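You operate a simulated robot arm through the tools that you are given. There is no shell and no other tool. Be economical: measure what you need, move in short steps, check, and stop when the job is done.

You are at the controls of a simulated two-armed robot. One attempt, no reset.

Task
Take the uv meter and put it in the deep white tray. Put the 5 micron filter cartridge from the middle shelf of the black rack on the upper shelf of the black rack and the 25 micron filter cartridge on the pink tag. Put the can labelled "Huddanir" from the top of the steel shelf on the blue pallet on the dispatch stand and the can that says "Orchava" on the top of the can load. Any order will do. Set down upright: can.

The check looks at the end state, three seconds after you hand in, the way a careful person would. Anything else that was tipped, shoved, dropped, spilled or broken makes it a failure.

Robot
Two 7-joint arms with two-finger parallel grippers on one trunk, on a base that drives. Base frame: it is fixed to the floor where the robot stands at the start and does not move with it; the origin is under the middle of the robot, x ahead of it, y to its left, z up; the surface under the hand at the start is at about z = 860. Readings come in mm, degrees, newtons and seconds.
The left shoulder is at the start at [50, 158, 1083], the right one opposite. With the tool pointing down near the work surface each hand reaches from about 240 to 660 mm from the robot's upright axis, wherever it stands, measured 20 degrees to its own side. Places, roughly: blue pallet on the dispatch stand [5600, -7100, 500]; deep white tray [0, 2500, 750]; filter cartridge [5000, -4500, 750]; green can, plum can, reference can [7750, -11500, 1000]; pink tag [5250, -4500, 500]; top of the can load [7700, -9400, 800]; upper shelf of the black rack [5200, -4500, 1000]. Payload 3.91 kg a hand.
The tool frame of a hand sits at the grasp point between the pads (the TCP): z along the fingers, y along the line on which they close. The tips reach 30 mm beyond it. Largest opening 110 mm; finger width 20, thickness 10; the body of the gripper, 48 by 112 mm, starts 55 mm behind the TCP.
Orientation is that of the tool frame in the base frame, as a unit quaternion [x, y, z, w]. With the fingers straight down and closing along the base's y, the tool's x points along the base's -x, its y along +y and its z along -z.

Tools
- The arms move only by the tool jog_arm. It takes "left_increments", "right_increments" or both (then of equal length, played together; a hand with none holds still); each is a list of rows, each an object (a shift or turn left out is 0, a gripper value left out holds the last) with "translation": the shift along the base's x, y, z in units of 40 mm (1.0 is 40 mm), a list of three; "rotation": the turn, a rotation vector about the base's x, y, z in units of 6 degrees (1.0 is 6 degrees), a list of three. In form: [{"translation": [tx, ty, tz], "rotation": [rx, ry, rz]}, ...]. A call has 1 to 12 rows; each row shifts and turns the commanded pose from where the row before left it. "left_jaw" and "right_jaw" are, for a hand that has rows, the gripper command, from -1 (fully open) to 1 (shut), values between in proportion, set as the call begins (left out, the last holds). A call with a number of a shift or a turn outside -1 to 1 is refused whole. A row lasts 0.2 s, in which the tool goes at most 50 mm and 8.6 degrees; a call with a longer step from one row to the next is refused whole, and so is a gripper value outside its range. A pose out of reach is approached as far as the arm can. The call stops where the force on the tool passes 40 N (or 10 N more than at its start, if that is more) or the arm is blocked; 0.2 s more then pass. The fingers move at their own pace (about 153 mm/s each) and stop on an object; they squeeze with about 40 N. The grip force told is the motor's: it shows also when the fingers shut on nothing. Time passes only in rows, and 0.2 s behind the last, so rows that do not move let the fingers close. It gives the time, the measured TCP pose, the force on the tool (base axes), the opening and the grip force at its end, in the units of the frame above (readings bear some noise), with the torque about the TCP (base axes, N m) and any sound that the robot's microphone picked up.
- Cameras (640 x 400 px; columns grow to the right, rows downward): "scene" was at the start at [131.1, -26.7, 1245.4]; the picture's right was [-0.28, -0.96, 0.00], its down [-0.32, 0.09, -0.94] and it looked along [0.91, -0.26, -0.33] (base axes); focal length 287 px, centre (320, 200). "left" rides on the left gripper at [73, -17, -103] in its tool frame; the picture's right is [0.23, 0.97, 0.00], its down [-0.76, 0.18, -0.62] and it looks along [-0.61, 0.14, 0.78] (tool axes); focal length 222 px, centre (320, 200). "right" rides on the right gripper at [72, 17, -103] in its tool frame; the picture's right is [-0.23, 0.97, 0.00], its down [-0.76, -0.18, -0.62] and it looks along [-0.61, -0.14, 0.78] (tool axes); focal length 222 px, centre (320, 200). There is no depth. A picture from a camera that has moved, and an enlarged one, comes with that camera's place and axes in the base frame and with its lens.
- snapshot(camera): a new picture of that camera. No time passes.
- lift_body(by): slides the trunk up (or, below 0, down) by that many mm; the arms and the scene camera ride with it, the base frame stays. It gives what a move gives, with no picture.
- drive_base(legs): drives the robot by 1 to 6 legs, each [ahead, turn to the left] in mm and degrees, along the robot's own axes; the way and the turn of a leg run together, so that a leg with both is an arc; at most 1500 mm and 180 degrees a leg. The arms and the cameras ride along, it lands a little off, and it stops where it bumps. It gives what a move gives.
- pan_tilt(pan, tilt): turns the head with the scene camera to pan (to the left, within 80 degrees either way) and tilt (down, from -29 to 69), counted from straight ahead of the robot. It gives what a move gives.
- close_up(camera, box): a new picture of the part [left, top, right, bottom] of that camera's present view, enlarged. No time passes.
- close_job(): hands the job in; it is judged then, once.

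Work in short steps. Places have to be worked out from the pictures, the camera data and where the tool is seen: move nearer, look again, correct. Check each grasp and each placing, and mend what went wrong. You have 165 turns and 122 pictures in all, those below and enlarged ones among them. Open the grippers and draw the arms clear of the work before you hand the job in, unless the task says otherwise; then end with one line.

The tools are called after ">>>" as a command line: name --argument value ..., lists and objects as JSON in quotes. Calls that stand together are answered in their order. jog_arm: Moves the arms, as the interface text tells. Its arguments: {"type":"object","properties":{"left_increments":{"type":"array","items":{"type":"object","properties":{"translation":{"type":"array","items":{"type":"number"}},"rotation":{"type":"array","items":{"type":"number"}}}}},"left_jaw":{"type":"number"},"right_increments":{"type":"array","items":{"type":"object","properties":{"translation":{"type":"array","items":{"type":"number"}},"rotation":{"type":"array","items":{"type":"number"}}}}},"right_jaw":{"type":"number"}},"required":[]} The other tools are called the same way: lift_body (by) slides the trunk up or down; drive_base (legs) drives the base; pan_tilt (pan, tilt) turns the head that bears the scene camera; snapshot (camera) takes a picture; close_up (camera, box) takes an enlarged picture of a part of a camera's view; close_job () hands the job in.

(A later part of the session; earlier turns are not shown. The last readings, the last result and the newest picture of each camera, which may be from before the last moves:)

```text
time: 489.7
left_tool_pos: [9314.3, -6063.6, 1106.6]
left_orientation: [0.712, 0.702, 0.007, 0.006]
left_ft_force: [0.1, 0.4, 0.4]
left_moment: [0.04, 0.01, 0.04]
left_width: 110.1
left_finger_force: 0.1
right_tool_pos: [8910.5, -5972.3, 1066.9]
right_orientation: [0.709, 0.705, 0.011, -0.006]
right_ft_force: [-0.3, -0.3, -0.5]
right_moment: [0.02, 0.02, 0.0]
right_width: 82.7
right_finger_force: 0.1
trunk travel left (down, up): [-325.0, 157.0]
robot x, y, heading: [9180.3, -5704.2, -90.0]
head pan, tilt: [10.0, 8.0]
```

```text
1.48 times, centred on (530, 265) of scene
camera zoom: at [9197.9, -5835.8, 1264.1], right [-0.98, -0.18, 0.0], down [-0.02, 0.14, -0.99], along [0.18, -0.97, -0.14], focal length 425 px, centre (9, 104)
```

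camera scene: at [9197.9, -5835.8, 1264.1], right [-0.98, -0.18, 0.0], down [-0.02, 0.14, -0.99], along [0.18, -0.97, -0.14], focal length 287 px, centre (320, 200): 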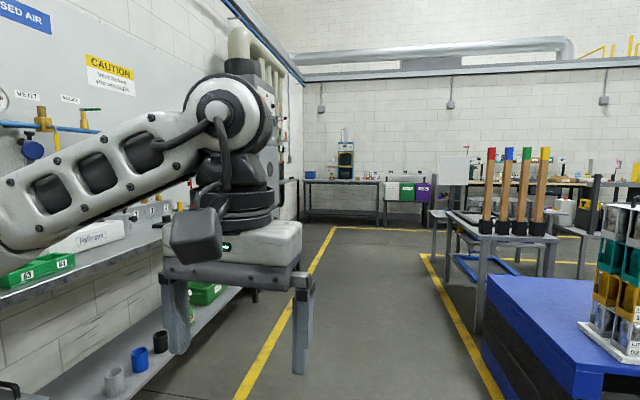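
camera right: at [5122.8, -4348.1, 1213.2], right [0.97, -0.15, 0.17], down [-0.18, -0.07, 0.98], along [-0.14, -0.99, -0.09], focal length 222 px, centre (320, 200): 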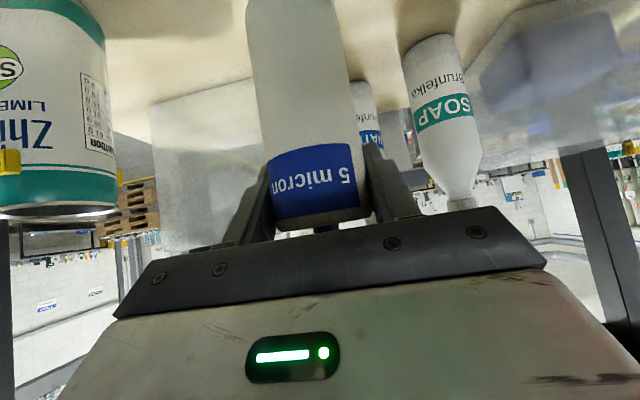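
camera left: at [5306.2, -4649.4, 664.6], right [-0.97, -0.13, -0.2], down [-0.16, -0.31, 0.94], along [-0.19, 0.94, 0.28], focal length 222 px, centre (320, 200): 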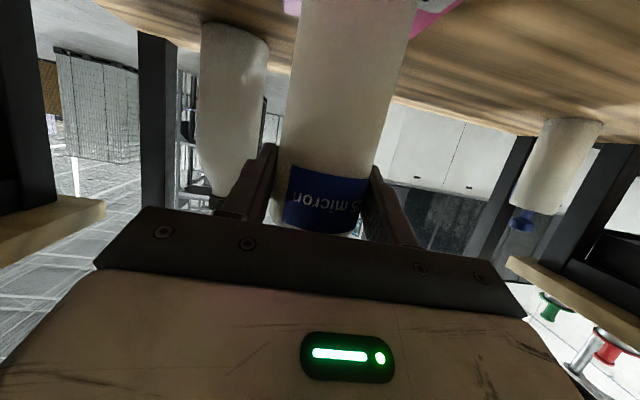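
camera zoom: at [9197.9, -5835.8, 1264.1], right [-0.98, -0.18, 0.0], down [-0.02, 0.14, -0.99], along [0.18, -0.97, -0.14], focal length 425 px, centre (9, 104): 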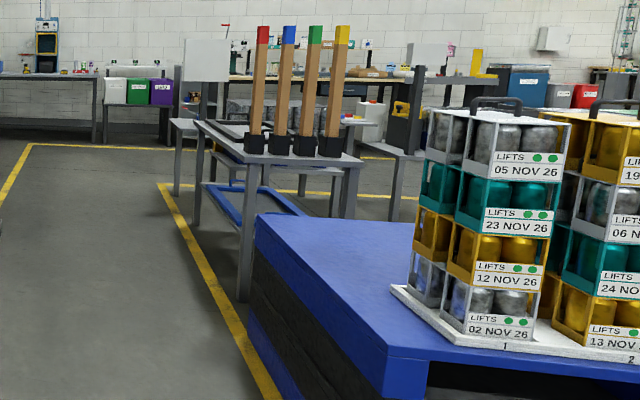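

I drive down the aisle to y≈−9200 and look right toward (7700,−9400) and ahead to (7750,−11500).

>>> drive_base --legs '[[1500, 0], [1500, 0], [600, 0], [0, -45]]'

>>> pan_tilt --pan 0 --tilt 12

>>> snapshot --camera "scene"

```text
time: 509.2
left_tool_pos: [9030.0, -9648.8, 1105.3]
left_orientation: [0.929, 0.371, 0.003, 0.009]
left_ft_force: [0.2, 0.3, -0.6]
left_moment: [0.01, 0.0, -0.01]
left_width: 109.7
left_finger_force: 0.1
right_tool_pos: [8810.6, -9294.3, 1067.2]
right_orientation: [0.927, 0.375, 0.013, -0.002]
right_ft_force: [-0.4, 0.1, -0.2]
right_moment: [-0.02, -0.01, -0.02]
right_width: 82.5
right_finger_force: 0.0
trunk travel left (down, up): [-325.0, 157.0]
robot x, y, heading: [9189.8, -9303.8, -135.5]
head pan, tilt: [10.0, 8.0]
```

```text
time: 509.9
left_tool_pos: [9029.3, -9648.0, 1107.3]
left_orientation: [0.929, 0.371, 0.004, 0.009]
left_ft_force: [-0.6, -0.2, 0.7]
left_moment: [0.02, 0.02, 0.0]
left_width: 109.9
left_finger_force: 0.1
right_tool_pos: [8812.6, -9294.4, 1067.8]
right_orientation: [0.927, 0.375, 0.014, -0.003]
right_ft_force: [-0.3, 0.4, -0.7]
right_moment: [-0.02, -0.02, 0.0]
right_width: 82.6
right_finger_force: 0.1
trunk travel left (down, up): [-325.0, 157.0]
robot x, y, heading: [9192.7, -9299.5, -135.1]
head pan, tilt: [0.0, 12.0]
```

```text
22 pictures are left
camera scene: at [9099.4, -9393.8, 1257.7], right [-0.7, 0.71, 0.0], down [0.15, 0.15, -0.98], along [-0.7, -0.69, -0.21], focal length 287 px, centre (320, 200)
```

scene: 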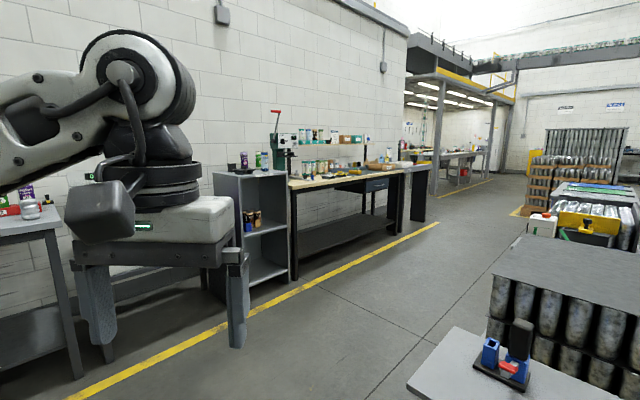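

The steel shelf with three cans is at ≈(7750,−11300), and the can load is the dark stack at ≈(7760,−9450). I drive round the small table to face the shelf.

>>> drive_base --legs '[[0, 45], [1150, 0], [0, -90], [1400, 0], [0, 90]]'

>>> pan_tilt --pan 0 --tilt 15

>>> snapshot --camera "scene"

```text
time: 532.0
left_tool_pos: [7917.0, -10793.7, 1107.7]
left_orientation: [0.719, 0.695, 0.007, 0.006]
left_ft_force: [-0.3, -0.9, -1.1]
left_moment: [0.02, 0.0, -0.03]
left_width: 110.0
left_finger_force: 0.1
right_tool_pos: [7513.6, -10693.8, 1066.8]
right_orientation: [0.715, 0.699, 0.011, -0.006]
right_ft_force: [-0.2, -0.2, -0.5]
right_moment: [-0.02, -0.03, -0.03]
right_width: 82.5
right_finger_force: 0.1
trunk travel left (down, up): [-325.0, 157.0]
robot x, y, heading: [7789.7, -10432.3, -90.8]
head pan, tilt: [0.0, 12.0]
```

```text
time: 532.7
left_tool_pos: [7916.1, -10793.0, 1106.1]
left_orientation: [0.719, 0.695, 0.006, 0.007]
left_ft_force: [0.5, -0.2, 0.1]
left_moment: [-0.02, 0.01, -0.03]
left_width: 109.9
left_finger_force: 0.0
right_tool_pos: [7512.9, -10694.1, 1067.6]
right_orientation: [0.715, 0.699, 0.012, -0.007]
right_ft_force: [0.4, 0.4, -0.1]
right_moment: [0.02, 0.0, 0.0]
right_width: 82.5
right_finger_force: 0.1
trunk travel left (down, up): [-325.0, 157.0]
robot x, y, heading: [7782.9, -10429.4, -90.8]
head pan, tilt: [0.0, 15.0]
```

```text
21 pictures are left
camera scene: at [7787.2, -10565.6, 1252.8], right [-1.0, 0.01, 0.0], down [0.0, 0.26, -0.97], along [-0.01, -0.97, -0.26], focal length 287 px, centre (320, 200)
```

scene: 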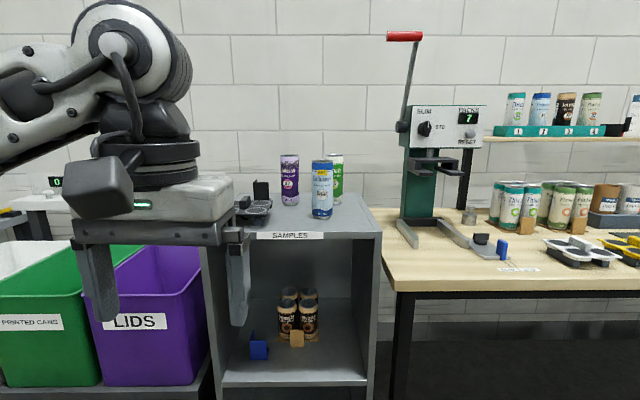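

>>> close_up --camera "scene" --box '[225, 140, 385, 250]'

```text
3.64 times, centred on (305, 195) of scene
camera zoom: at [7787.2, -10565.6, 1252.8], right [-1.0, 0.01, 0.0], down [0.0, 0.26, -0.97], along [-0.01, -0.97, -0.26], focal length 1043 px, centre (374, 218)
```

zoom: 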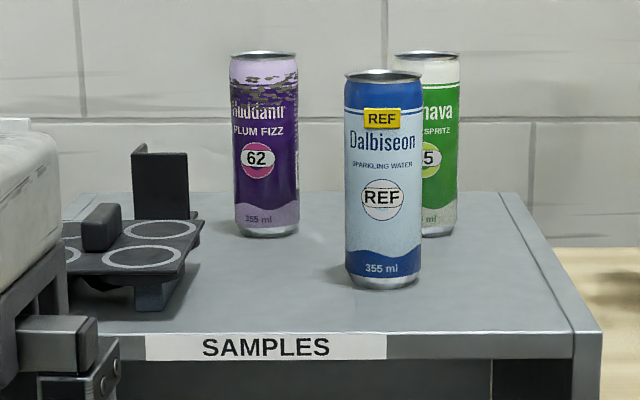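

Identified: plum "Huddanir" at ≈(7870,−11435), green "Orchava" at ≈(7733,−11435), REF can in front at (7773,−11292); shelf top z≈1004. The base can only come to y≈−10800, so I tilt the left hand 48° for the reach, raise the trunk and drive up.

>>> jog_arm --left_increments '[{"translation": [-0.12, -0.25, 0.1], "rotation": [-1, 0, 0]}, {"translation": [-0.12, -0.25, 0.1], "rotation": [-1, 0, 0]}, {"translation": [-0.12, -0.25, 0.1], "rotation": [-1, 0, 0]}, {"translation": [-0.12, -0.25, 0.1], "rotation": [-1, 0, 0]}, {"translation": [-0.12, -0.25, 0.1], "rotation": [-1, 0, 0]}, {"translation": [-0.12, -0.25, 0.1], "rotation": [-1, 0, 0]}, {"translation": [-0.12, -0.25, 0.1], "rotation": [-1, 0, 0]}, {"translation": [-0.12, -0.25, 0.1], "rotation": [-1, 0, 0]}, {}]' --left_jaw -1

>>> lift_body --by 140

>>> drive_base --legs '[[345, 0.6]]'

>>> snapshot --camera "left"

```text
time: 534.7
left_tool_pos: [7879.0, -10875.3, 1139.1]
left_orientation: [0.653, 0.639, -0.276, 0.299]
left_ft_force: [0.7, -0.6, 0.4]
left_moment: [-0.02, 0.03, 0.03]
left_width: 110.1
left_finger_force: 0.0
right_tool_pos: [7512.8, -10695.7, 1066.3]
right_orientation: [0.715, 0.699, 0.012, -0.006]
right_ft_force: [0.7, 0.5, -0.1]
right_moment: [-0.01, -0.02, 0.03]
right_width: 82.5
right_finger_force: 0.0
trunk travel left (down, up): [-325.0, 157.0]
robot x, y, heading: [7785.9, -10428.7, -90.6]
head pan, tilt: [0.0, 15.0]
```

```text
time: 536.3
left_tool_pos: [7878.9, -10874.1, 1277.8]
left_orientation: [0.654, 0.638, -0.277, 0.298]
left_ft_force: [0.1, -0.4, 0.4]
left_moment: [0.01, 0.0, 0.01]
left_width: 110.1
left_finger_force: 0.0
right_tool_pos: [7512.5, -10694.5, 1207.8]
right_orientation: [0.715, 0.699, 0.012, -0.006]
right_ft_force: [-0.6, -0.1, -0.3]
right_moment: [0.02, 0.0, -0.01]
right_width: 82.4
right_finger_force: 0.1
trunk travel left (down, up): [-465.0, 17.0]
robot x, y, heading: [7786.5, -10430.7, -90.7]
head pan, tilt: [0.0, 15.0]
```

```text
time: 538.6
left_tool_pos: [7881.7, -11216.0, 1277.6]
left_orientation: [0.649, 0.643, -0.274, 0.3]
left_ft_force: [-0.1, -0.4, -0.3]
left_moment: [0.01, -0.01, -0.02]
left_width: 109.8
left_finger_force: 0.0
right_tool_pos: [7514.1, -11042.2, 1207.7]
right_orientation: [0.71, 0.704, 0.011, -0.007]
right_ft_force: [1.1, -0.1, 0.5]
right_moment: [-0.02, -0.03, 0.0]
right_width: 82.5
right_finger_force: 0.1
trunk travel left (down, up): [-465.0, 17.0]
robot x, y, heading: [7782.2, -10769.9, -90.0]
head pan, tilt: [0.0, 15.0]
```

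```text
19 pictures are left
camera left: at [7863.9, -11090.4, 1293.9], right [0.98, 0.16, -0.13], down [0.14, -0.05, 0.99], along [0.15, -0.99, -0.07], focal length 222 px, centre (320, 200)
```

left: 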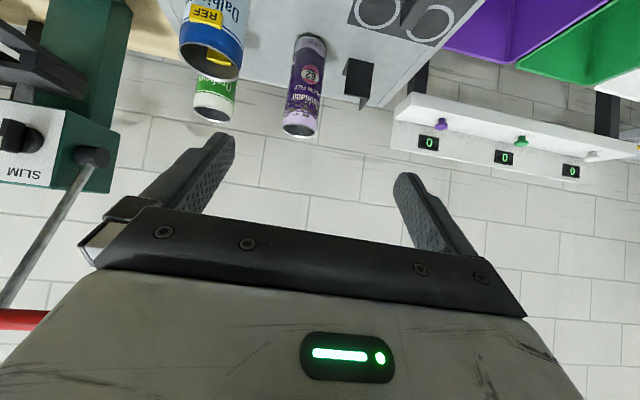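

Refined: plum (7870,−11448), REF (7773,−11319), Orchava (7738,−11441). I edge 28 mm closer and extend above the plum can at z≈1220.

>>> drive_base --legs '[[28, 0]]'

>>> jog_arm --left_increments '[{"translation": [-0.08, -0.85, -0.25]}, {"translation": [-0.08, -0.85, -0.25]}, {"translation": [-0.08, -0.85, -0.25]}, {"translation": [-0.06, -0.85, -0.25]}, {"translation": [0, -0.85, -0.25]}, {"translation": [0, -0.85, -0.2]}, {}]'

>>> snapshot --camera "left"

```text
time: 539.4
left_tool_pos: [7882.0, -11243.4, 1277.7]
left_orientation: [0.649, 0.643, -0.274, 0.3]
left_ft_force: [-0.5, -0.6, -0.1]
left_moment: [0.07, 0.01, -0.01]
left_width: 110.2
left_finger_force: 0.1
right_tool_pos: [7515.2, -11069.2, 1207.3]
right_orientation: [0.71, 0.704, 0.012, -0.007]
right_ft_force: [0.0, -0.3, -0.3]
right_moment: [0.01, 0.01, -0.01]
right_width: 82.3
right_finger_force: 0.0
trunk travel left (down, up): [-465.0, 17.0]
robot x, y, heading: [7786.7, -10800.5, -90.0]
head pan, tilt: [0.0, 15.0]
```

```text
time: 541.0
left_tool_pos: [7869.1, -11446.4, 1220.5]
left_orientation: [0.649, 0.642, -0.275, 0.301]
left_ft_force: [-1.3, 0.1, 0.1]
left_moment: [-0.05, 0.01, -0.01]
left_width: 110.0
left_finger_force: 0.1
right_tool_pos: [7514.1, -11068.5, 1207.0]
right_orientation: [0.71, 0.704, 0.011, -0.006]
right_ft_force: [0.4, -0.1, 0.4]
right_moment: [0.0, 0.0, -0.01]
right_width: 82.7
right_finger_force: 0.1
trunk travel left (down, up): [-465.0, 17.0]
robot x, y, heading: [7781.4, -10798.9, -89.8]
head pan, tilt: [0.0, 15.0]
```

```text
18 pictures are left
camera left: at [7851.9, -11320.7, 1235.9], right [0.98, 0.16, -0.13], down [0.14, -0.05, 0.99], along [0.15, -0.99, -0.07], focal length 222 px, centre (320, 200)
```

left: 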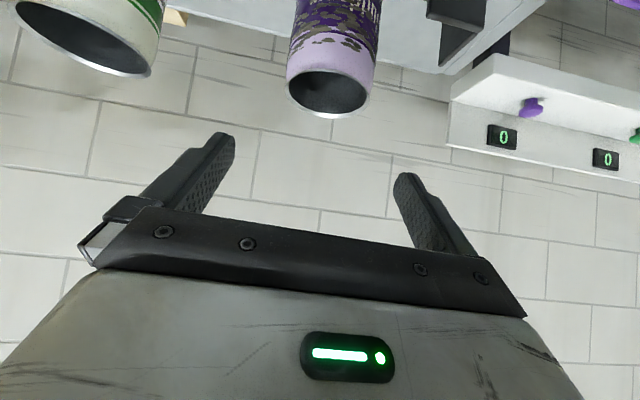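

Can centred at (7868,−11452). I narrow the jaw to ~82 mm (black item at right), descend to z≈1122.

>>> jog_arm --left_increments '[{"translation": [0, -0.1, -0.3]}, {"translation": [0, 0, -0.6]}, {"translation": [0, 0, -0.6]}, {"translation": [0, 0, -0.6]}, {"translation": [0, 0, -0.35]}, {}]' --left_jaw -0.5

>>> jog_arm --left_increments '[{}, {}, {}]' --left_jaw 1

>>> snapshot --camera "left"

```text
time: 542.4
left_tool_pos: [7869.3, -11451.0, 1122.2]
left_orientation: [0.649, 0.643, -0.274, 0.301]
left_ft_force: [-0.2, 0.9, -0.4]
left_moment: [-0.01, -0.03, -0.01]
left_width: 82.5
left_finger_force: 0.1
right_tool_pos: [7514.6, -11068.5, 1208.8]
right_orientation: [0.71, 0.704, 0.011, -0.006]
right_ft_force: [-0.4, 0.5, 0.1]
right_moment: [0.0, -0.02, -0.01]
right_width: 82.3
right_finger_force: 0.1
trunk travel left (down, up): [-465.0, 17.0]
robot x, y, heading: [7782.6, -10801.9, -90.1]
head pan, tilt: [0.0, 15.0]
```

```text
time: 543.2
left_tool_pos: [7870.3, -11450.7, 1121.8]
left_orientation: [0.649, 0.643, -0.275, 0.301]
left_ft_force: [0.6, 0.3, -0.1]
left_moment: [0.04, -0.04, 0.0]
left_width: 55.5
left_finger_force: 39.7
right_tool_pos: [7514.6, -11069.1, 1206.3]
right_orientation: [0.711, 0.703, 0.011, -0.006]
right_ft_force: [-0.1, 0.5, 0.2]
right_moment: [0.0, 0.01, 0.0]
right_width: 82.5
right_finger_force: 0.0
trunk travel left (down, up): [-465.0, 17.0]
robot x, y, heading: [7787.4, -10799.0, -90.0]
head pan, tilt: [0.0, 15.0]
```

```text
17 pictures are left
camera left: at [7852.3, -11325.2, 1138.0], right [0.98, 0.16, -0.13], down [0.14, -0.05, 0.99], along [0.15, -0.99, -0.07], focal length 222 px, centre (320, 200)
```

left: 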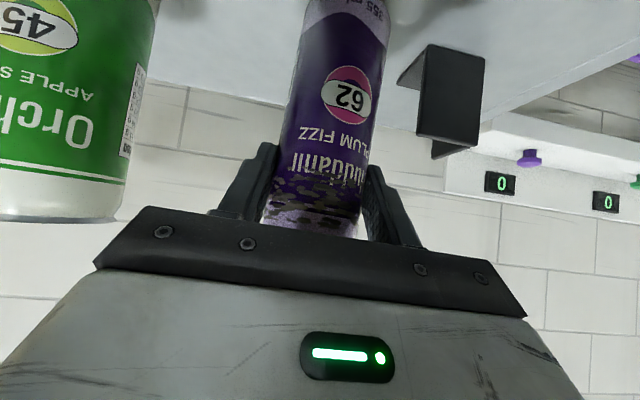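

Huddanir is in the left hand (55.5 mm). Lift, retract, back off, and prepare the right hand with 48° tilt and 20° inward yaw for the Orchava can.

>>> jog_arm --left_increments '[{"translation": [0, 0, 0.6]}, {"translation": [0, 0, 0.8]}, {"translation": [0, 0.2, 0.9]}, {"translation": [0, 0.8, 0.8]}, {"translation": [0, 0.9, 0.4]}, {"translation": [0, 0.9, 0.3]}, {"translation": [0, 0.9, 0]}, {"translation": [0, 0.9, 0]}, {}]'

>>> drive_base --legs '[[-350, 0]]'

>>> jog_arm --right_increments '[{"translation": [0.2, -0.35, 0.2], "rotation": [-1, 0, 0]}, {"translation": [0.2, -0.35, 0.2], "rotation": [-1, 0, 0]}, {"translation": [0.2, -0.35, 0.2], "rotation": [-1, 0, 0]}, {"translation": [0.2, -0.35, 0.2], "rotation": [-1, 0, 0]}, {"translation": [0.2, -0.35, 0.2], "rotation": [-1, 0, 0]}, {"translation": [0.2, -0.35, 0.2], "rotation": [-1, 0, 0]}, {"translation": [0.2, -0.35, 0.2], "rotation": [-1, 0, 0]}, {"translation": [0.2, -0.35, 0.2], "rotation": [-1, 0, 0]}, {"rotation": [0, 0, 1]}, {"rotation": [0, 0, 1]}, {"rotation": [0, 0, 1]}, {}]'

```text
time: 545.2
left_tool_pos: [7870.1, -11266.7, 1274.2]
left_orientation: [0.649, 0.642, -0.275, 0.3]
left_ft_force: [-0.5, -0.9, -1.0]
left_moment: [0.0, -0.01, 0.03]
left_width: 55.7
left_finger_force: 39.6
right_tool_pos: [7513.7, -11068.4, 1207.8]
right_orientation: [0.71, 0.704, 0.012, -0.007]
right_ft_force: [-0.9, 1.0, -0.1]
right_moment: [0.0, 0.01, 0.04]
right_width: 82.7
right_finger_force: 0.0
trunk travel left (down, up): [-465.0, 17.0]
robot x, y, heading: [7785.3, -10803.2, -90.1]
head pan, tilt: [0.0, 15.0]
```

```text
time: 547.5
left_tool_pos: [7869.3, -10917.3, 1274.2]
left_orientation: [0.65, 0.641, -0.275, 0.3]
left_ft_force: [-0.2, -0.5, -0.8]
left_moment: [0.02, -0.02, -0.02]
left_width: 55.3
left_finger_force: 39.8
right_tool_pos: [7514.4, -10716.9, 1208.0]
right_orientation: [0.711, 0.703, 0.011, -0.006]
right_ft_force: [0.3, 0.0, 0.4]
right_moment: [0.01, 0.01, 0.0]
right_width: 82.5
right_finger_force: 0.0
trunk travel left (down, up): [-465.0, 17.0]
robot x, y, heading: [7785.8, -10451.4, -90.3]
head pan, tilt: [0.0, 15.0]
```

```text
time: 550.1
left_tool_pos: [7870.2, -10916.6, 1273.2]
left_orientation: [0.65, 0.642, -0.275, 0.3]
left_ft_force: [-0.3, 0.2, 0.0]
left_moment: [-0.01, -0.03, -0.01]
left_width: 55.3
left_finger_force: 40.0
right_tool_pos: [7577.8, -10829.9, 1271.8]
right_orientation: [0.542, 0.741, -0.228, 0.325]
right_ft_force: [0.0, -0.2, -0.4]
right_moment: [-0.01, -0.04, -0.01]
right_width: 82.5
right_finger_force: 0.0
trunk travel left (down, up): [-465.0, 17.0]
robot x, y, heading: [7785.6, -10450.5, -90.1]
head pan, tilt: [0.0, 15.0]
```

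Now the S-move to x≈7904, then extend right toward Orchava (7738,−11441).

>>> drive_base --legs '[[0, 20], [335, 0], [0, -20]]'

>>> snapshot --camera "right"

```text
time: 554.5
left_tool_pos: [7982.3, -11234.5, 1274.4]
left_orientation: [0.65, 0.642, -0.275, 0.3]
left_ft_force: [0.6, -0.2, -0.3]
left_moment: [-0.02, 0.01, 0.01]
left_width: 55.8
left_finger_force: 39.8
right_tool_pos: [7692.0, -11146.4, 1271.9]
right_orientation: [0.543, 0.741, -0.228, 0.324]
right_ft_force: [-0.6, 0.3, -0.1]
right_moment: [-0.01, 0.0, 0.01]
right_width: 82.3
right_finger_force: 0.1
trunk travel left (down, up): [-465.0, 17.0]
robot x, y, heading: [7899.1, -10770.9, -90.1]
head pan, tilt: [0.0, 15.0]
```

```text
16 pictures are left
camera right: at [7670.4, -11023.0, 1290.5], right [0.97, 0.15, 0.18], down [-0.16, -0.13, 0.98], along [0.17, -0.98, -0.1], focal length 222 px, centre (320, 200)
```

right: 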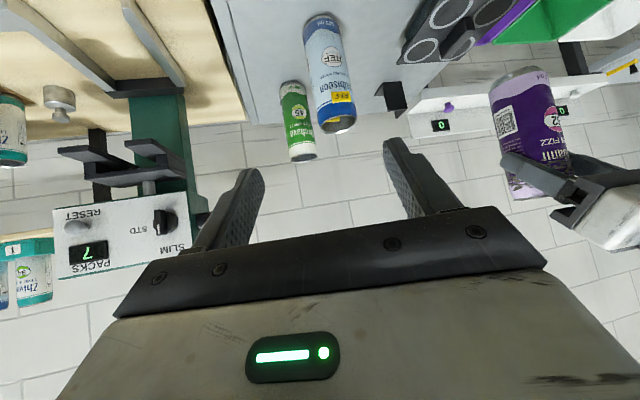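

Orchava ≈(7732,−11440), REF ≈(7766,−11310). I add 9° yaw to keep the camera clear of REF, edge 25 mm closer and extend at z≥1220.

>>> drive_base --legs '[[27, 0]]'

>>> jog_arm --right_increments '[{"translation": [0.1, -0.9, -0.1], "rotation": [0, 0, 0.75]}, {"translation": [0.15, -0.9, -0.1], "rotation": [0, 0, 0.75]}, {"translation": [0.15, -0.95, -0.2]}, {"translation": [0.15, -0.95, -0.2]}, {"translation": [0.15, -0.95, -0.2]}, {"translation": [0.15, -0.95, -0.2]}, {"translation": [0.15, -0.95, -0.2]}, {}]'

>>> snapshot --camera "right"

```text
time: 555.3
left_tool_pos: [7982.2, -11261.0, 1273.1]
left_orientation: [0.65, 0.641, -0.275, 0.299]
left_ft_force: [-0.1, -0.4, -0.3]
left_moment: [0.05, -0.01, -0.01]
left_width: 55.4
left_finger_force: 40.2
right_tool_pos: [7693.0, -11174.9, 1272.0]
right_orientation: [0.543, 0.741, -0.228, 0.323]
right_ft_force: [0.7, -0.3, 1.3]
right_moment: [0.06, 0.01, 0.01]
right_width: 82.7
right_finger_force: 0.0
trunk travel left (down, up): [-465.0, 17.0]
robot x, y, heading: [7897.1, -10796.1, -90.1]
head pan, tilt: [0.0, 15.0]
```

```text
time: 557.1
left_tool_pos: [7982.7, -11259.7, 1274.3]
left_orientation: [0.65, 0.642, -0.275, 0.3]
left_ft_force: [-0.9, 0.6, 0.2]
left_moment: [-0.03, 0.01, -0.02]
left_width: 55.5
left_finger_force: 40.2
right_tool_pos: [7732.8, -11436.1, 1224.5]
right_orientation: [0.483, 0.781, -0.202, 0.34]
right_ft_force: [-0.2, -0.3, -0.3]
right_moment: [-0.01, 0.03, 0.0]
right_width: 82.5
right_finger_force: 0.1
trunk travel left (down, up): [-465.0, 17.0]
robot x, y, heading: [7901.1, -10795.6, -90.4]
head pan, tilt: [0.0, 15.0]
```

```text
15 pictures are left
camera right: at [7691.8, -11316.8, 1243.1], right [0.94, 0.3, 0.18], down [-0.14, -0.15, 0.98], along [0.32, -0.94, -0.1], focal length 222 px, centre (320, 200)
```

right: 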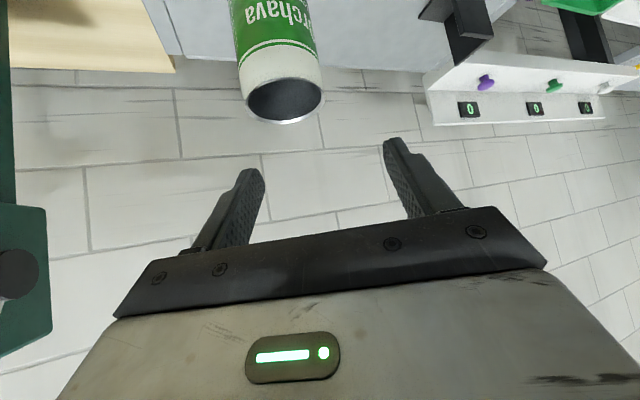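

Can at (7727,−11450). Correct by (−6,−14) and descend to z≈1122, then close.

>>> jog_arm --right_increments '[{"translation": [-0.15, -0.35, -0.2]}, {"translation": [0, 0, -0.6]}, {"translation": [0, 0, -0.6]}, {"translation": [0, 0, -0.6]}, {"translation": [0, 0, -0.5]}, {}]'

>>> jog_arm --right_increments '[{}, {}, {}]' --right_jaw 1

>>> snapshot --camera "right"

```text
time: 558.5
left_tool_pos: [7982.9, -11260.4, 1274.2]
left_orientation: [0.65, 0.641, -0.276, 0.3]
left_ft_force: [-0.4, 0.3, -0.1]
left_moment: [-0.01, -0.02, 0.03]
left_width: 55.7
left_finger_force: 40.0
right_tool_pos: [7727.0, -11449.5, 1123.1]
right_orientation: [0.483, 0.781, -0.201, 0.341]
right_ft_force: [-0.7, -0.1, 0.5]
right_moment: [0.01, 0.0, -0.02]
right_width: 82.8
right_finger_force: 0.0
trunk travel left (down, up): [-465.0, 17.0]
robot x, y, heading: [7898.7, -10795.8, -90.2]
head pan, tilt: [0.0, 15.0]
```

```text
time: 559.3
left_tool_pos: [7982.9, -11259.6, 1273.5]
left_orientation: [0.65, 0.642, -0.275, 0.3]
left_ft_force: [0.6, 0.2, 0.4]
left_moment: [0.02, 0.01, -0.02]
left_width: 55.3
left_finger_force: 40.5
right_tool_pos: [7727.1, -11449.5, 1124.8]
right_orientation: [0.483, 0.781, -0.202, 0.341]
right_ft_force: [0.6, -0.2, 0.5]
right_moment: [0.02, -0.04, 0.01]
right_width: 54.4
right_finger_force: 40.5
trunk travel left (down, up): [-465.0, 17.0]
robot x, y, heading: [7898.4, -10799.6, -90.5]
head pan, tilt: [0.0, 15.0]
```

```text
14 pictures are left
camera right: at [7685.6, -11330.4, 1142.3], right [0.94, 0.3, 0.18], down [-0.14, -0.15, 0.98], along [0.32, -0.94, -0.1], focal length 222 px, centre (320, 200)
```

right: 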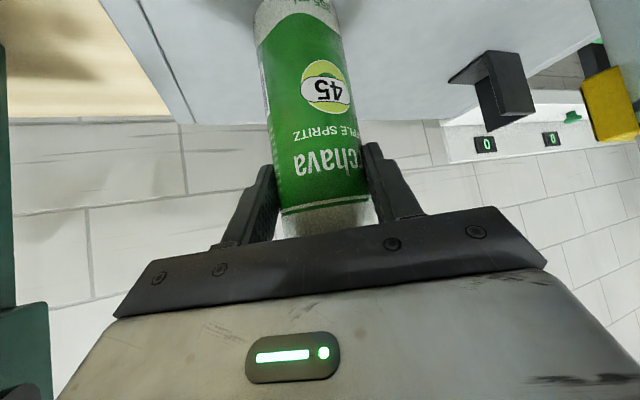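

Orchava held. Lift 110 mm, sidestep −x past REF, then withdraw and back off.

>>> jog_arm --right_increments '[{"translation": [0, 0, 0.6]}, {"translation": [0, 0, 0.8]}, {"translation": [0, 0, 0.8]}, {"translation": [-0.3, 0, 0.8]}, {"translation": [-0.5, 0.3, 0.5]}, {"translation": [-0.4, 0.7, 0.3]}, {"translation": [0, 0.9, 0]}, {"translation": [0, 0.9, 0]}, {"translation": [0, 0.9, 0]}, {"translation": [0, 0.9, 0]}, {}]'

>>> drive_base --legs '[[-400, 0], [0, 179]]'

>>> pan_tilt --pan 0 --tilt 25

>>> snapshot --camera "scene"

```text
time: 561.7
left_tool_pos: [7982.8, -11261.6, 1272.8]
left_orientation: [0.65, 0.642, -0.275, 0.3]
left_ft_force: [0.6, -0.3, 0.5]
left_moment: [-0.04, -0.01, -0.03]
left_width: 55.2
left_finger_force: 40.1
right_tool_pos: [7682.5, -11260.1, 1273.7]
right_orientation: [0.484, 0.781, -0.201, 0.339]
right_ft_force: [0.4, -0.8, 0.0]
right_moment: [0.01, -0.01, -0.04]
right_width: 54.3
right_finger_force: 40.0
right hand out of reach, approached as far as the arm can: row 5
trunk travel left (down, up): [-465.0, 17.0]
robot x, y, heading: [7900.0, -10798.3, -89.9]
head pan, tilt: [0.0, 15.0]
```

```text
time: 571.5
left_tool_pos: [7823.2, -9928.2, 1273.7]
left_orientation: [-0.637, 0.655, 0.298, 0.277]
left_ft_force: [-0.4, -1.0, -0.4]
left_moment: [-0.01, 0.0, -0.02]
left_width: 55.1
left_finger_force: 40.0
right_tool_pos: [8124.3, -9932.2, 1276.2]
right_orientation: [0.778, -0.488, -0.338, -0.203]
right_ft_force: [0.5, 0.0, 0.5]
right_moment: [0.0, -0.01, 0.02]
right_width: 55.2
right_finger_force: 40.1
trunk travel left (down, up): [-465.0, 17.0]
robot x, y, heading: [7899.9, -10392.6, 89.2]
head pan, tilt: [0.0, 15.0]
```

```text
time: 572.2
left_tool_pos: [7823.0, -9927.9, 1273.8]
left_orientation: [-0.638, 0.654, 0.299, 0.277]
left_ft_force: [0.2, 0.3, 0.0]
left_moment: [0.0, -0.01, 0.03]
left_width: 55.2
left_finger_force: 39.9
right_tool_pos: [8123.6, -9932.5, 1274.7]
right_orientation: [0.779, -0.488, -0.339, -0.203]
right_ft_force: [-0.7, -1.1, -0.5]
right_moment: [-0.01, 0.01, 0.0]
right_width: 54.7
right_finger_force: 39.8
trunk travel left (down, up): [-465.0, 17.0]
robot x, y, heading: [7901.3, -10389.7, 89.2]
head pan, tilt: [0.0, 25.0]
```

```text
13 pictures are left
camera scene: at [7905.0, -10262.4, 1376.6], right [1.0, -0.01, 0.0], down [-0.01, -0.42, -0.91], along [0.01, 0.91, -0.42], focal length 287 px, centre (320, 200)
```

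scene: 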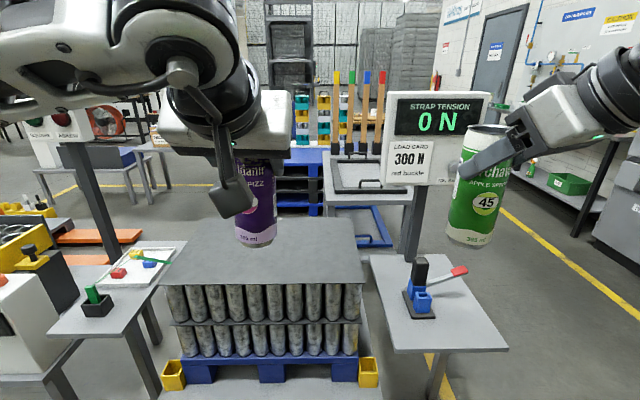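

The can load's top sheet: x≈7444–8047, y≈−9603..−9196, z≈800. I sidestep to x≈7738 with an S-move (tables on both sides start at y≈−9784), stop at y≈−10165, and lower the trunk.

>>> drive_base --legs '[[0, 60], [190, 0], [0, -59.5], [128, 0]]'

>>> lift_body --by -180

>>> jog_arm --right_increments '[{"translation": [-0.1, 0.85, -0.2]}, {"translation": [-0.1, 0.85, -0.2]}, {"translation": [-0.1, 0.85, -0.2]}, {"translation": [-0.1, 0.85, -0.2]}, {"translation": [0, 0.85, -0.2]}, {}]'

>>> snapshot --camera "scene"

```text
time: 579.9
left_tool_pos: [7647.6, -9704.7, 1273.2]
left_orientation: [-0.645, 0.647, 0.302, 0.273]
left_ft_force: [0.1, 0.6, -0.1]
left_moment: [0.03, -0.02, 0.0]
left_width: 55.1
left_finger_force: 40.1
right_tool_pos: [7947.7, -9701.5, 1274.8]
right_orientation: [0.784, -0.48, -0.34, -0.199]
right_ft_force: [0.2, 0.7, -0.7]
right_moment: [0.0, -0.01, 0.06]
right_width: 55.1
right_finger_force: 39.6
trunk travel left (down, up): [-465.0, 17.0]
robot x, y, heading: [7732.1, -10168.2, 90.2]
head pan, tilt: [0.0, 25.0]
```

```text
time: 581.9
left_tool_pos: [7647.4, -9704.1, 1094.0]
left_orientation: [-0.644, 0.647, 0.302, 0.274]
left_ft_force: [-0.1, 0.6, -0.6]
left_moment: [0.02, -0.01, 0.02]
left_width: 55.2
left_finger_force: 39.7
right_tool_pos: [7948.2, -9702.6, 1095.7]
right_orientation: [0.784, -0.479, -0.341, -0.198]
right_ft_force: [-0.6, -0.7, 0.2]
right_moment: [0.03, 0.03, 0.0]
right_width: 54.9
right_finger_force: 39.9
trunk travel left (down, up): [-285.0, 197.0]
robot x, y, heading: [7738.0, -10166.1, 90.1]
head pan, tilt: [0.0, 25.0]
```

```text
time: 583.3
left_tool_pos: [7647.4, -9704.2, 1094.1]
left_orientation: [-0.645, 0.647, 0.302, 0.274]
left_ft_force: [-0.5, 0.1, -0.5]
left_moment: [0.0, -0.04, -0.02]
left_width: 54.8
left_finger_force: 40.4
right_tool_pos: [7932.7, -9531.6, 1056.0]
right_orientation: [0.782, -0.481, -0.341, -0.201]
right_ft_force: [-0.7, -0.3, 0.3]
right_moment: [0.01, 0.02, -0.04]
right_width: 55.0
right_finger_force: 40.1
trunk travel left (down, up): [-285.0, 197.0]
robot x, y, heading: [7738.3, -10165.0, 90.4]
head pan, tilt: [0.0, 25.0]
```

```text
12 pictures are left
camera scene: at [7736.6, -10036.9, 1196.6], right [1.0, 0.01, 0.0], down [0.0, -0.42, -0.91], along [-0.01, 0.91, -0.42], focal length 287 px, centre (320, 200)
```

scene: 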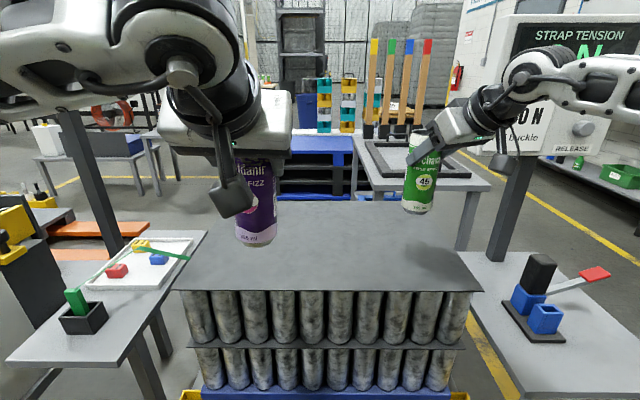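

Top z≈798, near edge y≈−9597; the can is above it at (7933,−9532). Lower to just above contact.

>>> jog_arm --right_increments '[{"translation": [-0.1, 0.3, -0.8]}, {"translation": [-0.1, 0.3, -0.8]}, {"translation": [0, 0.2, -0.8]}, {"translation": [0, 0, -0.5]}, {"translation": [0, 0, -0.25]}, {}]'

```text
time: 584.7
left_tool_pos: [7647.4, -9705.1, 1095.2]
left_orientation: [-0.644, 0.646, 0.302, 0.275]
left_ft_force: [0.3, 0.2, 0.2]
left_moment: [-0.03, -0.01, 0.01]
left_width: 55.2
left_finger_force: 40.0
right_tool_pos: [7918.6, -9507.8, 934.0]
right_orientation: [0.782, -0.479, -0.344, -0.203]
right_ft_force: [2.1, -0.5, 11.5]
right_moment: [0.25, -0.2, -0.04]
right_width: 54.8
right_finger_force: 40.0
right hand out of reach, approached as far as the arm can: row 3
trunk travel left (down, up): [-285.0, 197.0]
robot x, y, heading: [7736.6, -10169.0, 90.4]
head pan, tilt: [0.0, 25.0]
```

Contact at 11 N, orientation same as at grasp (upright). Release, rise and withdraw.

>>> jog_arm --right_increments '[{"translation": [0, 0, 0.03]}, {}, {}]' --right_jaw -0.5

>>> jog_arm --right_increments '[{"translation": [0, 0, 0.5]}, {"translation": [0, 0, 0.8]}, {"translation": [0, 0, 0.8]}, {"translation": [0, 0, 0.9]}, {"translation": [0, -0.4, 0.8]}, {"translation": [0, -0.8, 0.4]}, {"translation": [0, -0.8, 0]}, {"translation": [0, -0.8, 0]}, {}]'

>>> snapshot --camera "scene"

```text
time: 585.5
left_tool_pos: [7647.7, -9705.9, 1093.6]
left_orientation: [-0.645, 0.647, 0.302, 0.274]
left_ft_force: [-0.6, -0.3, 0.1]
left_moment: [-0.01, -0.01, -0.01]
left_width: 55.3
left_finger_force: 39.8
right_tool_pos: [7918.9, -9507.9, 931.3]
right_orientation: [0.783, -0.48, -0.341, -0.201]
right_ft_force: [-0.3, 0.4, -0.4]
right_moment: [-0.01, 0.0, -0.01]
right_width: 82.5
right_finger_force: 0.0
trunk travel left (down, up): [-285.0, 197.0]
robot x, y, heading: [7736.2, -10170.6, 90.3]
head pan, tilt: [0.0, 25.0]
```

```text
time: 587.5
left_tool_pos: [7647.6, -9705.5, 1094.4]
left_orientation: [-0.644, 0.647, 0.302, 0.274]
left_ft_force: [0.5, -0.4, -0.1]
left_moment: [-0.01, -0.02, 0.0]
left_width: 55.2
left_finger_force: 39.8
right_tool_pos: [7915.7, -9625.1, 1097.8]
right_orientation: [0.784, -0.479, -0.341, -0.199]
right_ft_force: [-0.2, 0.0, -0.4]
right_moment: [0.01, -0.04, 0.0]
right_width: 82.5
right_finger_force: 0.0
right hand out of reach, approached as far as the arm can: row 4
trunk travel left (down, up): [-285.0, 197.0]
robot x, y, heading: [7736.3, -10170.0, 90.4]
head pan, tilt: [0.0, 25.0]
```

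```text
11 pictures are left
camera scene: at [7736.7, -10036.9, 1196.5], right [1.0, 0.01, 0.0], down [0.0, -0.42, -0.91], along [-0.01, 0.91, -0.42], focal length 287 px, centre (320, 200)
```

scene: 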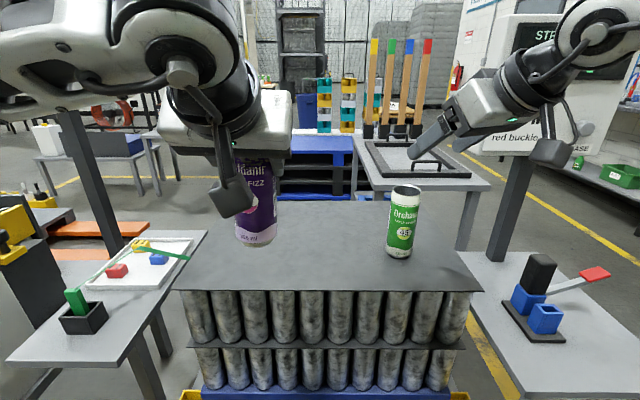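

Orchava stands upright on the load. I withdraw and return by the aisle to the dispatch stand near (5600,−7000), carrying Huddanir.

>>> drive_base --legs '[[-280, 0], [0, -90], [1450, 0], [0, 90], [1500, 0], [1500, 0]]'

>>> drive_base --legs '[[1500, 0], [300, 0], [0, 90], [1500, 0], [1500, 0], [300, 0]]'

>>> drive_base --legs '[[0, 90]]'

>>> snapshot --camera "scene"

```text
time: 618.0
left_tool_pos: [9057.8, -6970.6, 1094.1]
left_orientation: [-0.645, 0.646, 0.302, 0.274]
left_ft_force: [0.2, 0.1, -0.8]
left_moment: [0.01, 0.01, 0.0]
left_width: 55.4
left_finger_force: 39.5
right_tool_pos: [9326.5, -6889.9, 1097.2]
right_orientation: [0.784, -0.479, -0.341, -0.199]
right_ft_force: [0.2, -0.6, -0.3]
right_moment: [0.01, 0.0, 0.01]
right_width: 82.4
right_finger_force: 0.1
trunk travel left (down, up): [-285.0, 197.0]
robot x, y, heading: [9146.2, -7432.3, 90.7]
head pan, tilt: [0.0, 25.0]
```

```text
time: 646.5
left_tool_pos: [5385.0, -5725.6, 1093.7]
left_orientation: [0.913, 0.001, -0.406, 0.021]
left_ft_force: [0.6, 0.4, 0.0]
left_moment: [0.0, 0.0, 0.01]
left_width: 55.4
left_finger_force: 40.1
right_tool_pos: [5304.2, -5458.6, 1096.2]
right_orientation: [0.892, 0.217, -0.383, 0.101]
right_ft_force: [-0.3, -0.2, -0.1]
right_moment: [0.01, 0.02, 0.0]
right_width: 82.5
right_finger_force: 0.0
trunk travel left (down, up): [-285.0, 197.0]
robot x, y, heading: [5846.8, -5640.1, -179.4]
head pan, tilt: [0.0, 25.0]
```

```text
time: 650.8
left_tool_pos: [5941.6, -6099.2, 1094.4]
left_orientation: [0.645, 0.647, -0.273, 0.302]
left_ft_force: [-0.2, 0.6, 0.4]
left_moment: [0.01, -0.01, 0.01]
left_width: 55.1
left_finger_force: 39.5
right_tool_pos: [5672.9, -6180.9, 1097.7]
right_orientation: [0.476, 0.785, -0.199, 0.342]
right_ft_force: [-0.5, -0.4, -0.3]
right_moment: [0.04, 0.0, 0.03]
right_width: 82.6
right_finger_force: 0.1
trunk travel left (down, up): [-285.0, 197.0]
robot x, y, heading: [5850.3, -5632.3, -89.2]
head pan, tilt: [0.0, 25.0]
```

```text
10 pictures are left
camera scene: at [5852.2, -5768.7, 1196.5], right [-1.0, -0.01, 0.0], down [-0.01, 0.42, -0.91], along [0.01, -0.91, -0.42], focal length 287 px, centre (320, 200)
```

scene: 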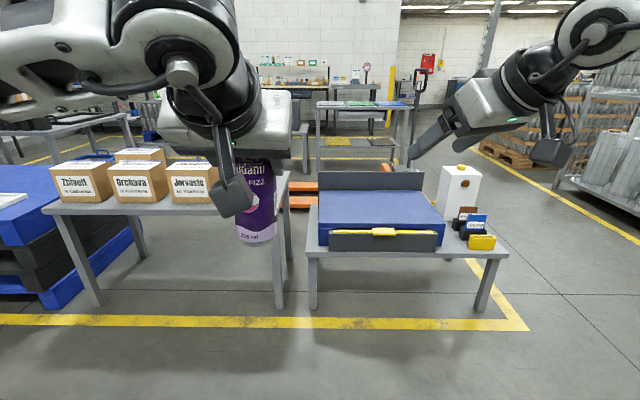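

Blue pallet on the stand: blue top x≈5250–5870, y≈−7000..−7500, z≈470; stand front y≈−6949. I move to ≈(5580,−6520), facing −y, and lower the trunk.

>>> drive_base --legs '[[0, -17.5], [930, 0], [0, 16.7]]'

>>> lift_body --by -260

>>> snapshot --camera "scene"

```text
time: 657.6
left_tool_pos: [5669.0, -6993.5, 1093.9]
left_orientation: [0.648, 0.644, -0.274, 0.302]
left_ft_force: [-0.3, -0.4, 0.4]
left_moment: [-0.02, -0.01, -0.02]
left_width: 55.3
left_finger_force: 39.8
right_tool_pos: [5401.3, -7070.9, 1097.8]
right_orientation: [0.48, 0.783, -0.201, 0.341]
right_ft_force: [0.4, -0.1, 0.1]
right_moment: [0.0, 0.03, 0.01]
right_width: 82.8
right_finger_force: 0.1
trunk travel left (down, up): [-285.0, 197.0]
robot x, y, heading: [5578.5, -6526.3, -89.8]
head pan, tilt: [0.0, 25.0]
```

```text
time: 660.3
left_tool_pos: [5669.2, -6991.8, 834.1]
left_orientation: [0.649, 0.643, -0.275, 0.3]
left_ft_force: [0.3, -0.5, -0.3]
left_moment: [-0.02, -0.03, 0.0]
left_width: 55.2
left_finger_force: 39.8
right_tool_pos: [5399.5, -7071.6, 837.3]
right_orientation: [0.48, 0.783, -0.2, 0.341]
right_ft_force: [0.8, 0.0, -0.5]
right_moment: [0.0, 0.02, 0.02]
right_width: 82.5
right_finger_force: 0.1
trunk travel left (down, up): [-25.0, 457.0]
robot x, y, heading: [5582.9, -6526.2, -89.9]
head pan, tilt: [0.0, 25.0]
```

```text
9 pictures are left
camera scene: at [5584.4, -6661.0, 936.6], right [-1.0, 0.0, 0.0], down [0.0, 0.42, -0.91], along [0.0, -0.91, -0.42], focal length 287 px, centre (320, 200)
```

scene: 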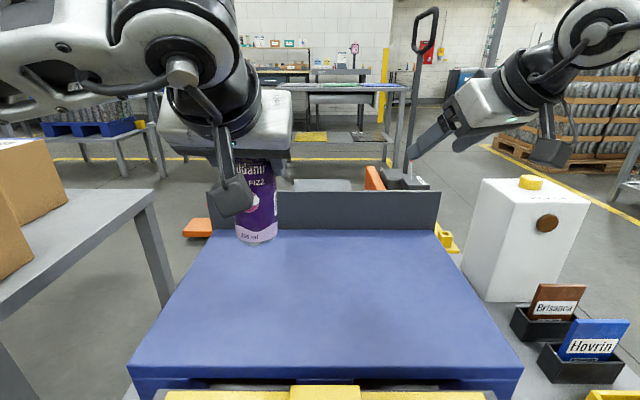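

Blue top z≈506, y −6966..−7393, x 5262–5887. I move Huddanir to ≈(5669,−7090) and lower to z≈665.

>>> jog_arm --left_increments '[{"translation": [0, -0.6, -0.4]}, {"translation": [0, -0.6, -0.6]}, {"translation": [0, -0.6, -0.7]}, {"translation": [0, -0.6, -0.8]}, {"translation": [0, 0, -0.9]}, {"translation": [0, 0, -0.8]}, {}]'

>>> snapshot --camera "left"

```text
time: 661.9
left_tool_pos: [5668.8, -7089.2, 664.8]
left_orientation: [0.648, 0.644, -0.274, 0.302]
left_ft_force: [-0.5, 0.4, -0.5]
left_moment: [0.02, -0.01, 0.0]
left_width: 55.3
left_finger_force: 40.0
right_tool_pos: [5400.5, -7070.9, 837.9]
right_orientation: [0.481, 0.782, -0.201, 0.341]
right_ft_force: [0.8, 0.2, -0.6]
right_moment: [0.01, -0.05, -0.03]
right_width: 82.5
right_finger_force: 0.0
trunk travel left (down, up): [-25.0, 457.0]
robot x, y, heading: [5584.4, -6528.7, -90.0]
head pan, tilt: [0.0, 25.0]
```

```text
8 pictures are left
camera left: at [5650.4, -6963.3, 681.1], right [0.98, 0.16, -0.13], down [0.14, -0.04, 0.99], along [0.15, -0.99, -0.07], focal length 222 px, centre (320, 200)
```

left: 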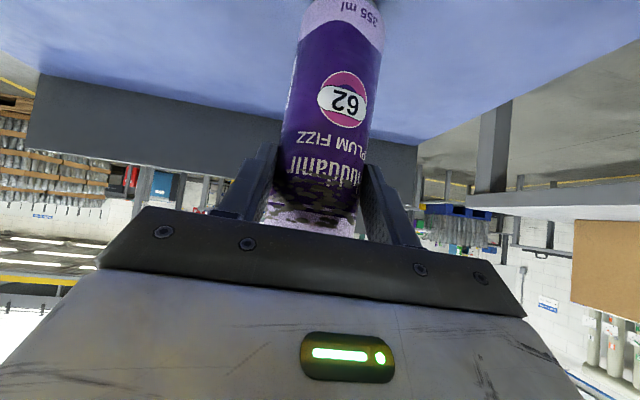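

Good, above blue surface. Lower in small steps.

>>> jog_arm --left_increments '[{"translation": [0, 0, -0.2]}, {"translation": [0, 0, -0.15]}, {"translation": [0, 0, -0.12]}, {"translation": [0, 0, -0.12]}, {}]'

```text
time: 663.1
left_tool_pos: [5668.4, -7090.0, 651.2]
left_orientation: [0.644, 0.642, -0.28, 0.306]
left_ft_force: [4.2, 6.0, 33.1]
left_moment: [-0.27, -0.09, 0.08]
left_width: 55.1
left_finger_force: 39.9
right_tool_pos: [5401.6, -7069.1, 838.9]
right_orientation: [0.48, 0.782, -0.202, 0.342]
right_ft_force: [-0.3, -0.6, 0.6]
right_moment: [0.0, -0.03, 0.0]
right_width: 82.1
right_finger_force: 0.1
trunk travel left (down, up): [-25.0, 457.0]
robot x, y, heading: [5583.5, -6527.5, -89.9]
head pan, tilt: [0.0, 25.0]
```

Firm contact (33 N). Relieve by 8 mm of command, check the force, then release.

>>> jog_arm --left_increments '[{"translation": [0, 0, 0.2]}, {}]'

```text
time: 663.7
left_tool_pos: [5668.1, -7088.0, 650.7]
left_orientation: [0.648, 0.642, -0.276, 0.302]
left_ft_force: [-3.4, -5.8, 11.0]
left_moment: [-1.08, 0.33, 0.04]
left_width: 55.1
left_finger_force: 39.9
right_tool_pos: [5400.3, -7070.2, 838.0]
right_orientation: [0.481, 0.782, -0.201, 0.341]
right_ft_force: [0.7, 0.2, -0.3]
right_moment: [0.01, -0.03, 0.0]
right_width: 82.5
right_finger_force: 0.1
trunk travel left (down, up): [-25.0, 457.0]
robot x, y, heading: [5583.0, -6528.4, -89.9]
head pan, tilt: [0.0, 25.0]
```

Orientation equals the grasp's (upright), light contact. Release, rise and withdraw.

>>> jog_arm --left_increments '[{}, {}, {}]' --left_jaw -0.5

>>> jog_arm --left_increments '[{"translation": [0, 0, 0.5]}, {"translation": [0, 0, 0.8]}, {"translation": [0, 0, 0.8]}, {"translation": [0, 0, 0.9]}, {"translation": [0, 0.4, 0.8]}, {"translation": [0, 0.8, 0.3]}, {"translation": [0, 0.8, 0]}, {}]'

>>> drive_base --legs '[[-350, 0]]'

>>> snapshot --camera "scene"

```text
time: 664.5
left_tool_pos: [5669.5, -7088.3, 649.6]
left_orientation: [0.648, 0.644, -0.273, 0.301]
left_ft_force: [0.4, -0.2, 0.5]
left_moment: [-0.01, -0.01, 0.01]
left_width: 82.5
left_finger_force: 0.0
right_tool_pos: [5400.9, -7072.2, 837.5]
right_orientation: [0.48, 0.783, -0.2, 0.341]
right_ft_force: [-0.1, -0.3, -0.4]
right_moment: [0.0, 0.03, -0.01]
right_width: 82.6
right_finger_force: 0.0
trunk travel left (down, up): [-25.0, 457.0]
robot x, y, heading: [5580.2, -6523.9, -89.8]
head pan, tilt: [0.0, 25.0]
```

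```text
time: 666.3
left_tool_pos: [5669.7, -7007.2, 816.6]
left_orientation: [0.648, 0.644, -0.274, 0.301]
left_ft_force: [0.9, -0.7, 1.0]
left_moment: [0.0, 0.01, -0.02]
left_width: 82.4
left_finger_force: 0.0
right_tool_pos: [5400.5, -7071.4, 837.6]
right_orientation: [0.481, 0.782, -0.201, 0.342]
right_ft_force: [0.1, -0.1, 0.3]
right_moment: [0.02, 0.01, 0.02]
right_width: 82.5
right_finger_force: 0.0
trunk travel left (down, up): [-25.0, 457.0]
robot x, y, heading: [5580.9, -6525.8, -89.9]
head pan, tilt: [0.0, 25.0]
```

```text
time: 668.5
left_tool_pos: [5667.6, -6657.0, 815.9]
left_orientation: [0.648, 0.643, -0.275, 0.301]
left_ft_force: [0.0, -0.1, 0.3]
left_moment: [0.0, 0.01, 0.01]
left_width: 82.6
left_finger_force: 0.1
right_tool_pos: [5399.3, -6718.2, 838.1]
right_orientation: [0.481, 0.782, -0.201, 0.341]
right_ft_force: [0.1, -0.2, -1.0]
right_moment: [0.01, 0.0, 0.01]
right_width: 82.5
right_finger_force: 0.0
trunk travel left (down, up): [-25.0, 457.0]
robot x, y, heading: [5581.8, -6180.6, -90.2]
head pan, tilt: [0.0, 25.0]
```

```text
7 pictures are left
camera scene: at [5583.4, -6309.3, 936.5], right [-1.0, 0.0, 0.0], down [0.0, 0.42, -0.91], along [0.0, -0.91, -0.42], focal length 287 px, centre (320, 200)
```

scene: 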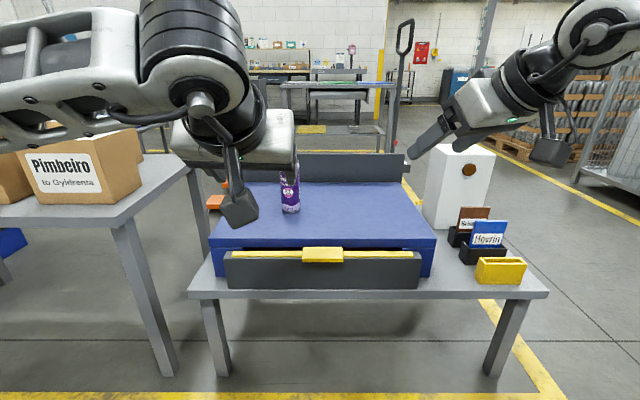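

Huddanir stands upright on the pallet. As a last check I turn round to view the rack from behind.

>>> lift_body --by 250

>>> drive_base --legs '[[300, 0], [0, 180]]'

>>> close_up --camera "scene" --box '[200, 40, 480, 280]'

```text
time: 671.1
left_tool_pos: [5667.9, -6655.9, 1065.9]
left_orientation: [0.649, 0.643, -0.275, 0.3]
left_ft_force: [1.0, 0.2, 0.6]
left_moment: [0.02, -0.02, -0.01]
left_width: 82.5
left_finger_force: 0.0
right_tool_pos: [5398.9, -6719.7, 1088.0]
right_orientation: [0.482, 0.782, -0.201, 0.341]
right_ft_force: [-1.2, -0.6, 0.1]
right_moment: [0.02, -0.01, 0.02]
right_width: 82.4
right_finger_force: 0.1
trunk travel left (down, up): [-275.0, 207.0]
robot x, y, heading: [5578.9, -6177.0, -90.2]
head pan, tilt: [0.0, 25.0]
```

```text
time: 680.5
left_tool_pos: [5491.0, -5996.8, 1065.6]
left_orientation: [0.646, -0.645, -0.302, -0.273]
left_ft_force: [-0.5, 0.5, 0.3]
left_moment: [0.01, -0.01, -0.01]
left_width: 82.4
left_finger_force: 0.1
right_tool_pos: [5757.7, -5931.6, 1088.3]
right_orientation: [0.785, -0.476, -0.343, -0.199]
right_ft_force: [-0.3, 0.6, 0.8]
right_moment: [0.0, 0.0, 0.0]
right_width: 82.5
right_finger_force: 0.0
trunk travel left (down, up): [-275.0, 207.0]
robot x, y, heading: [5583.8, -6476.2, 90.8]
head pan, tilt: [0.0, 25.0]
```

```text
1.67 times, centred on (340, 160) of scene
camera zoom: at [5582.0, -6344.7, 1186.5], right [1.0, 0.01, 0.0], down [0.01, -0.42, -0.91], along [-0.01, 0.91, -0.42], focal length 478 px, centre (287, 267)
```

zoom: 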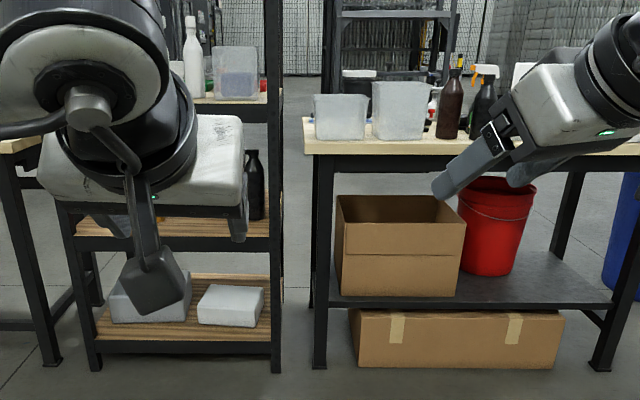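

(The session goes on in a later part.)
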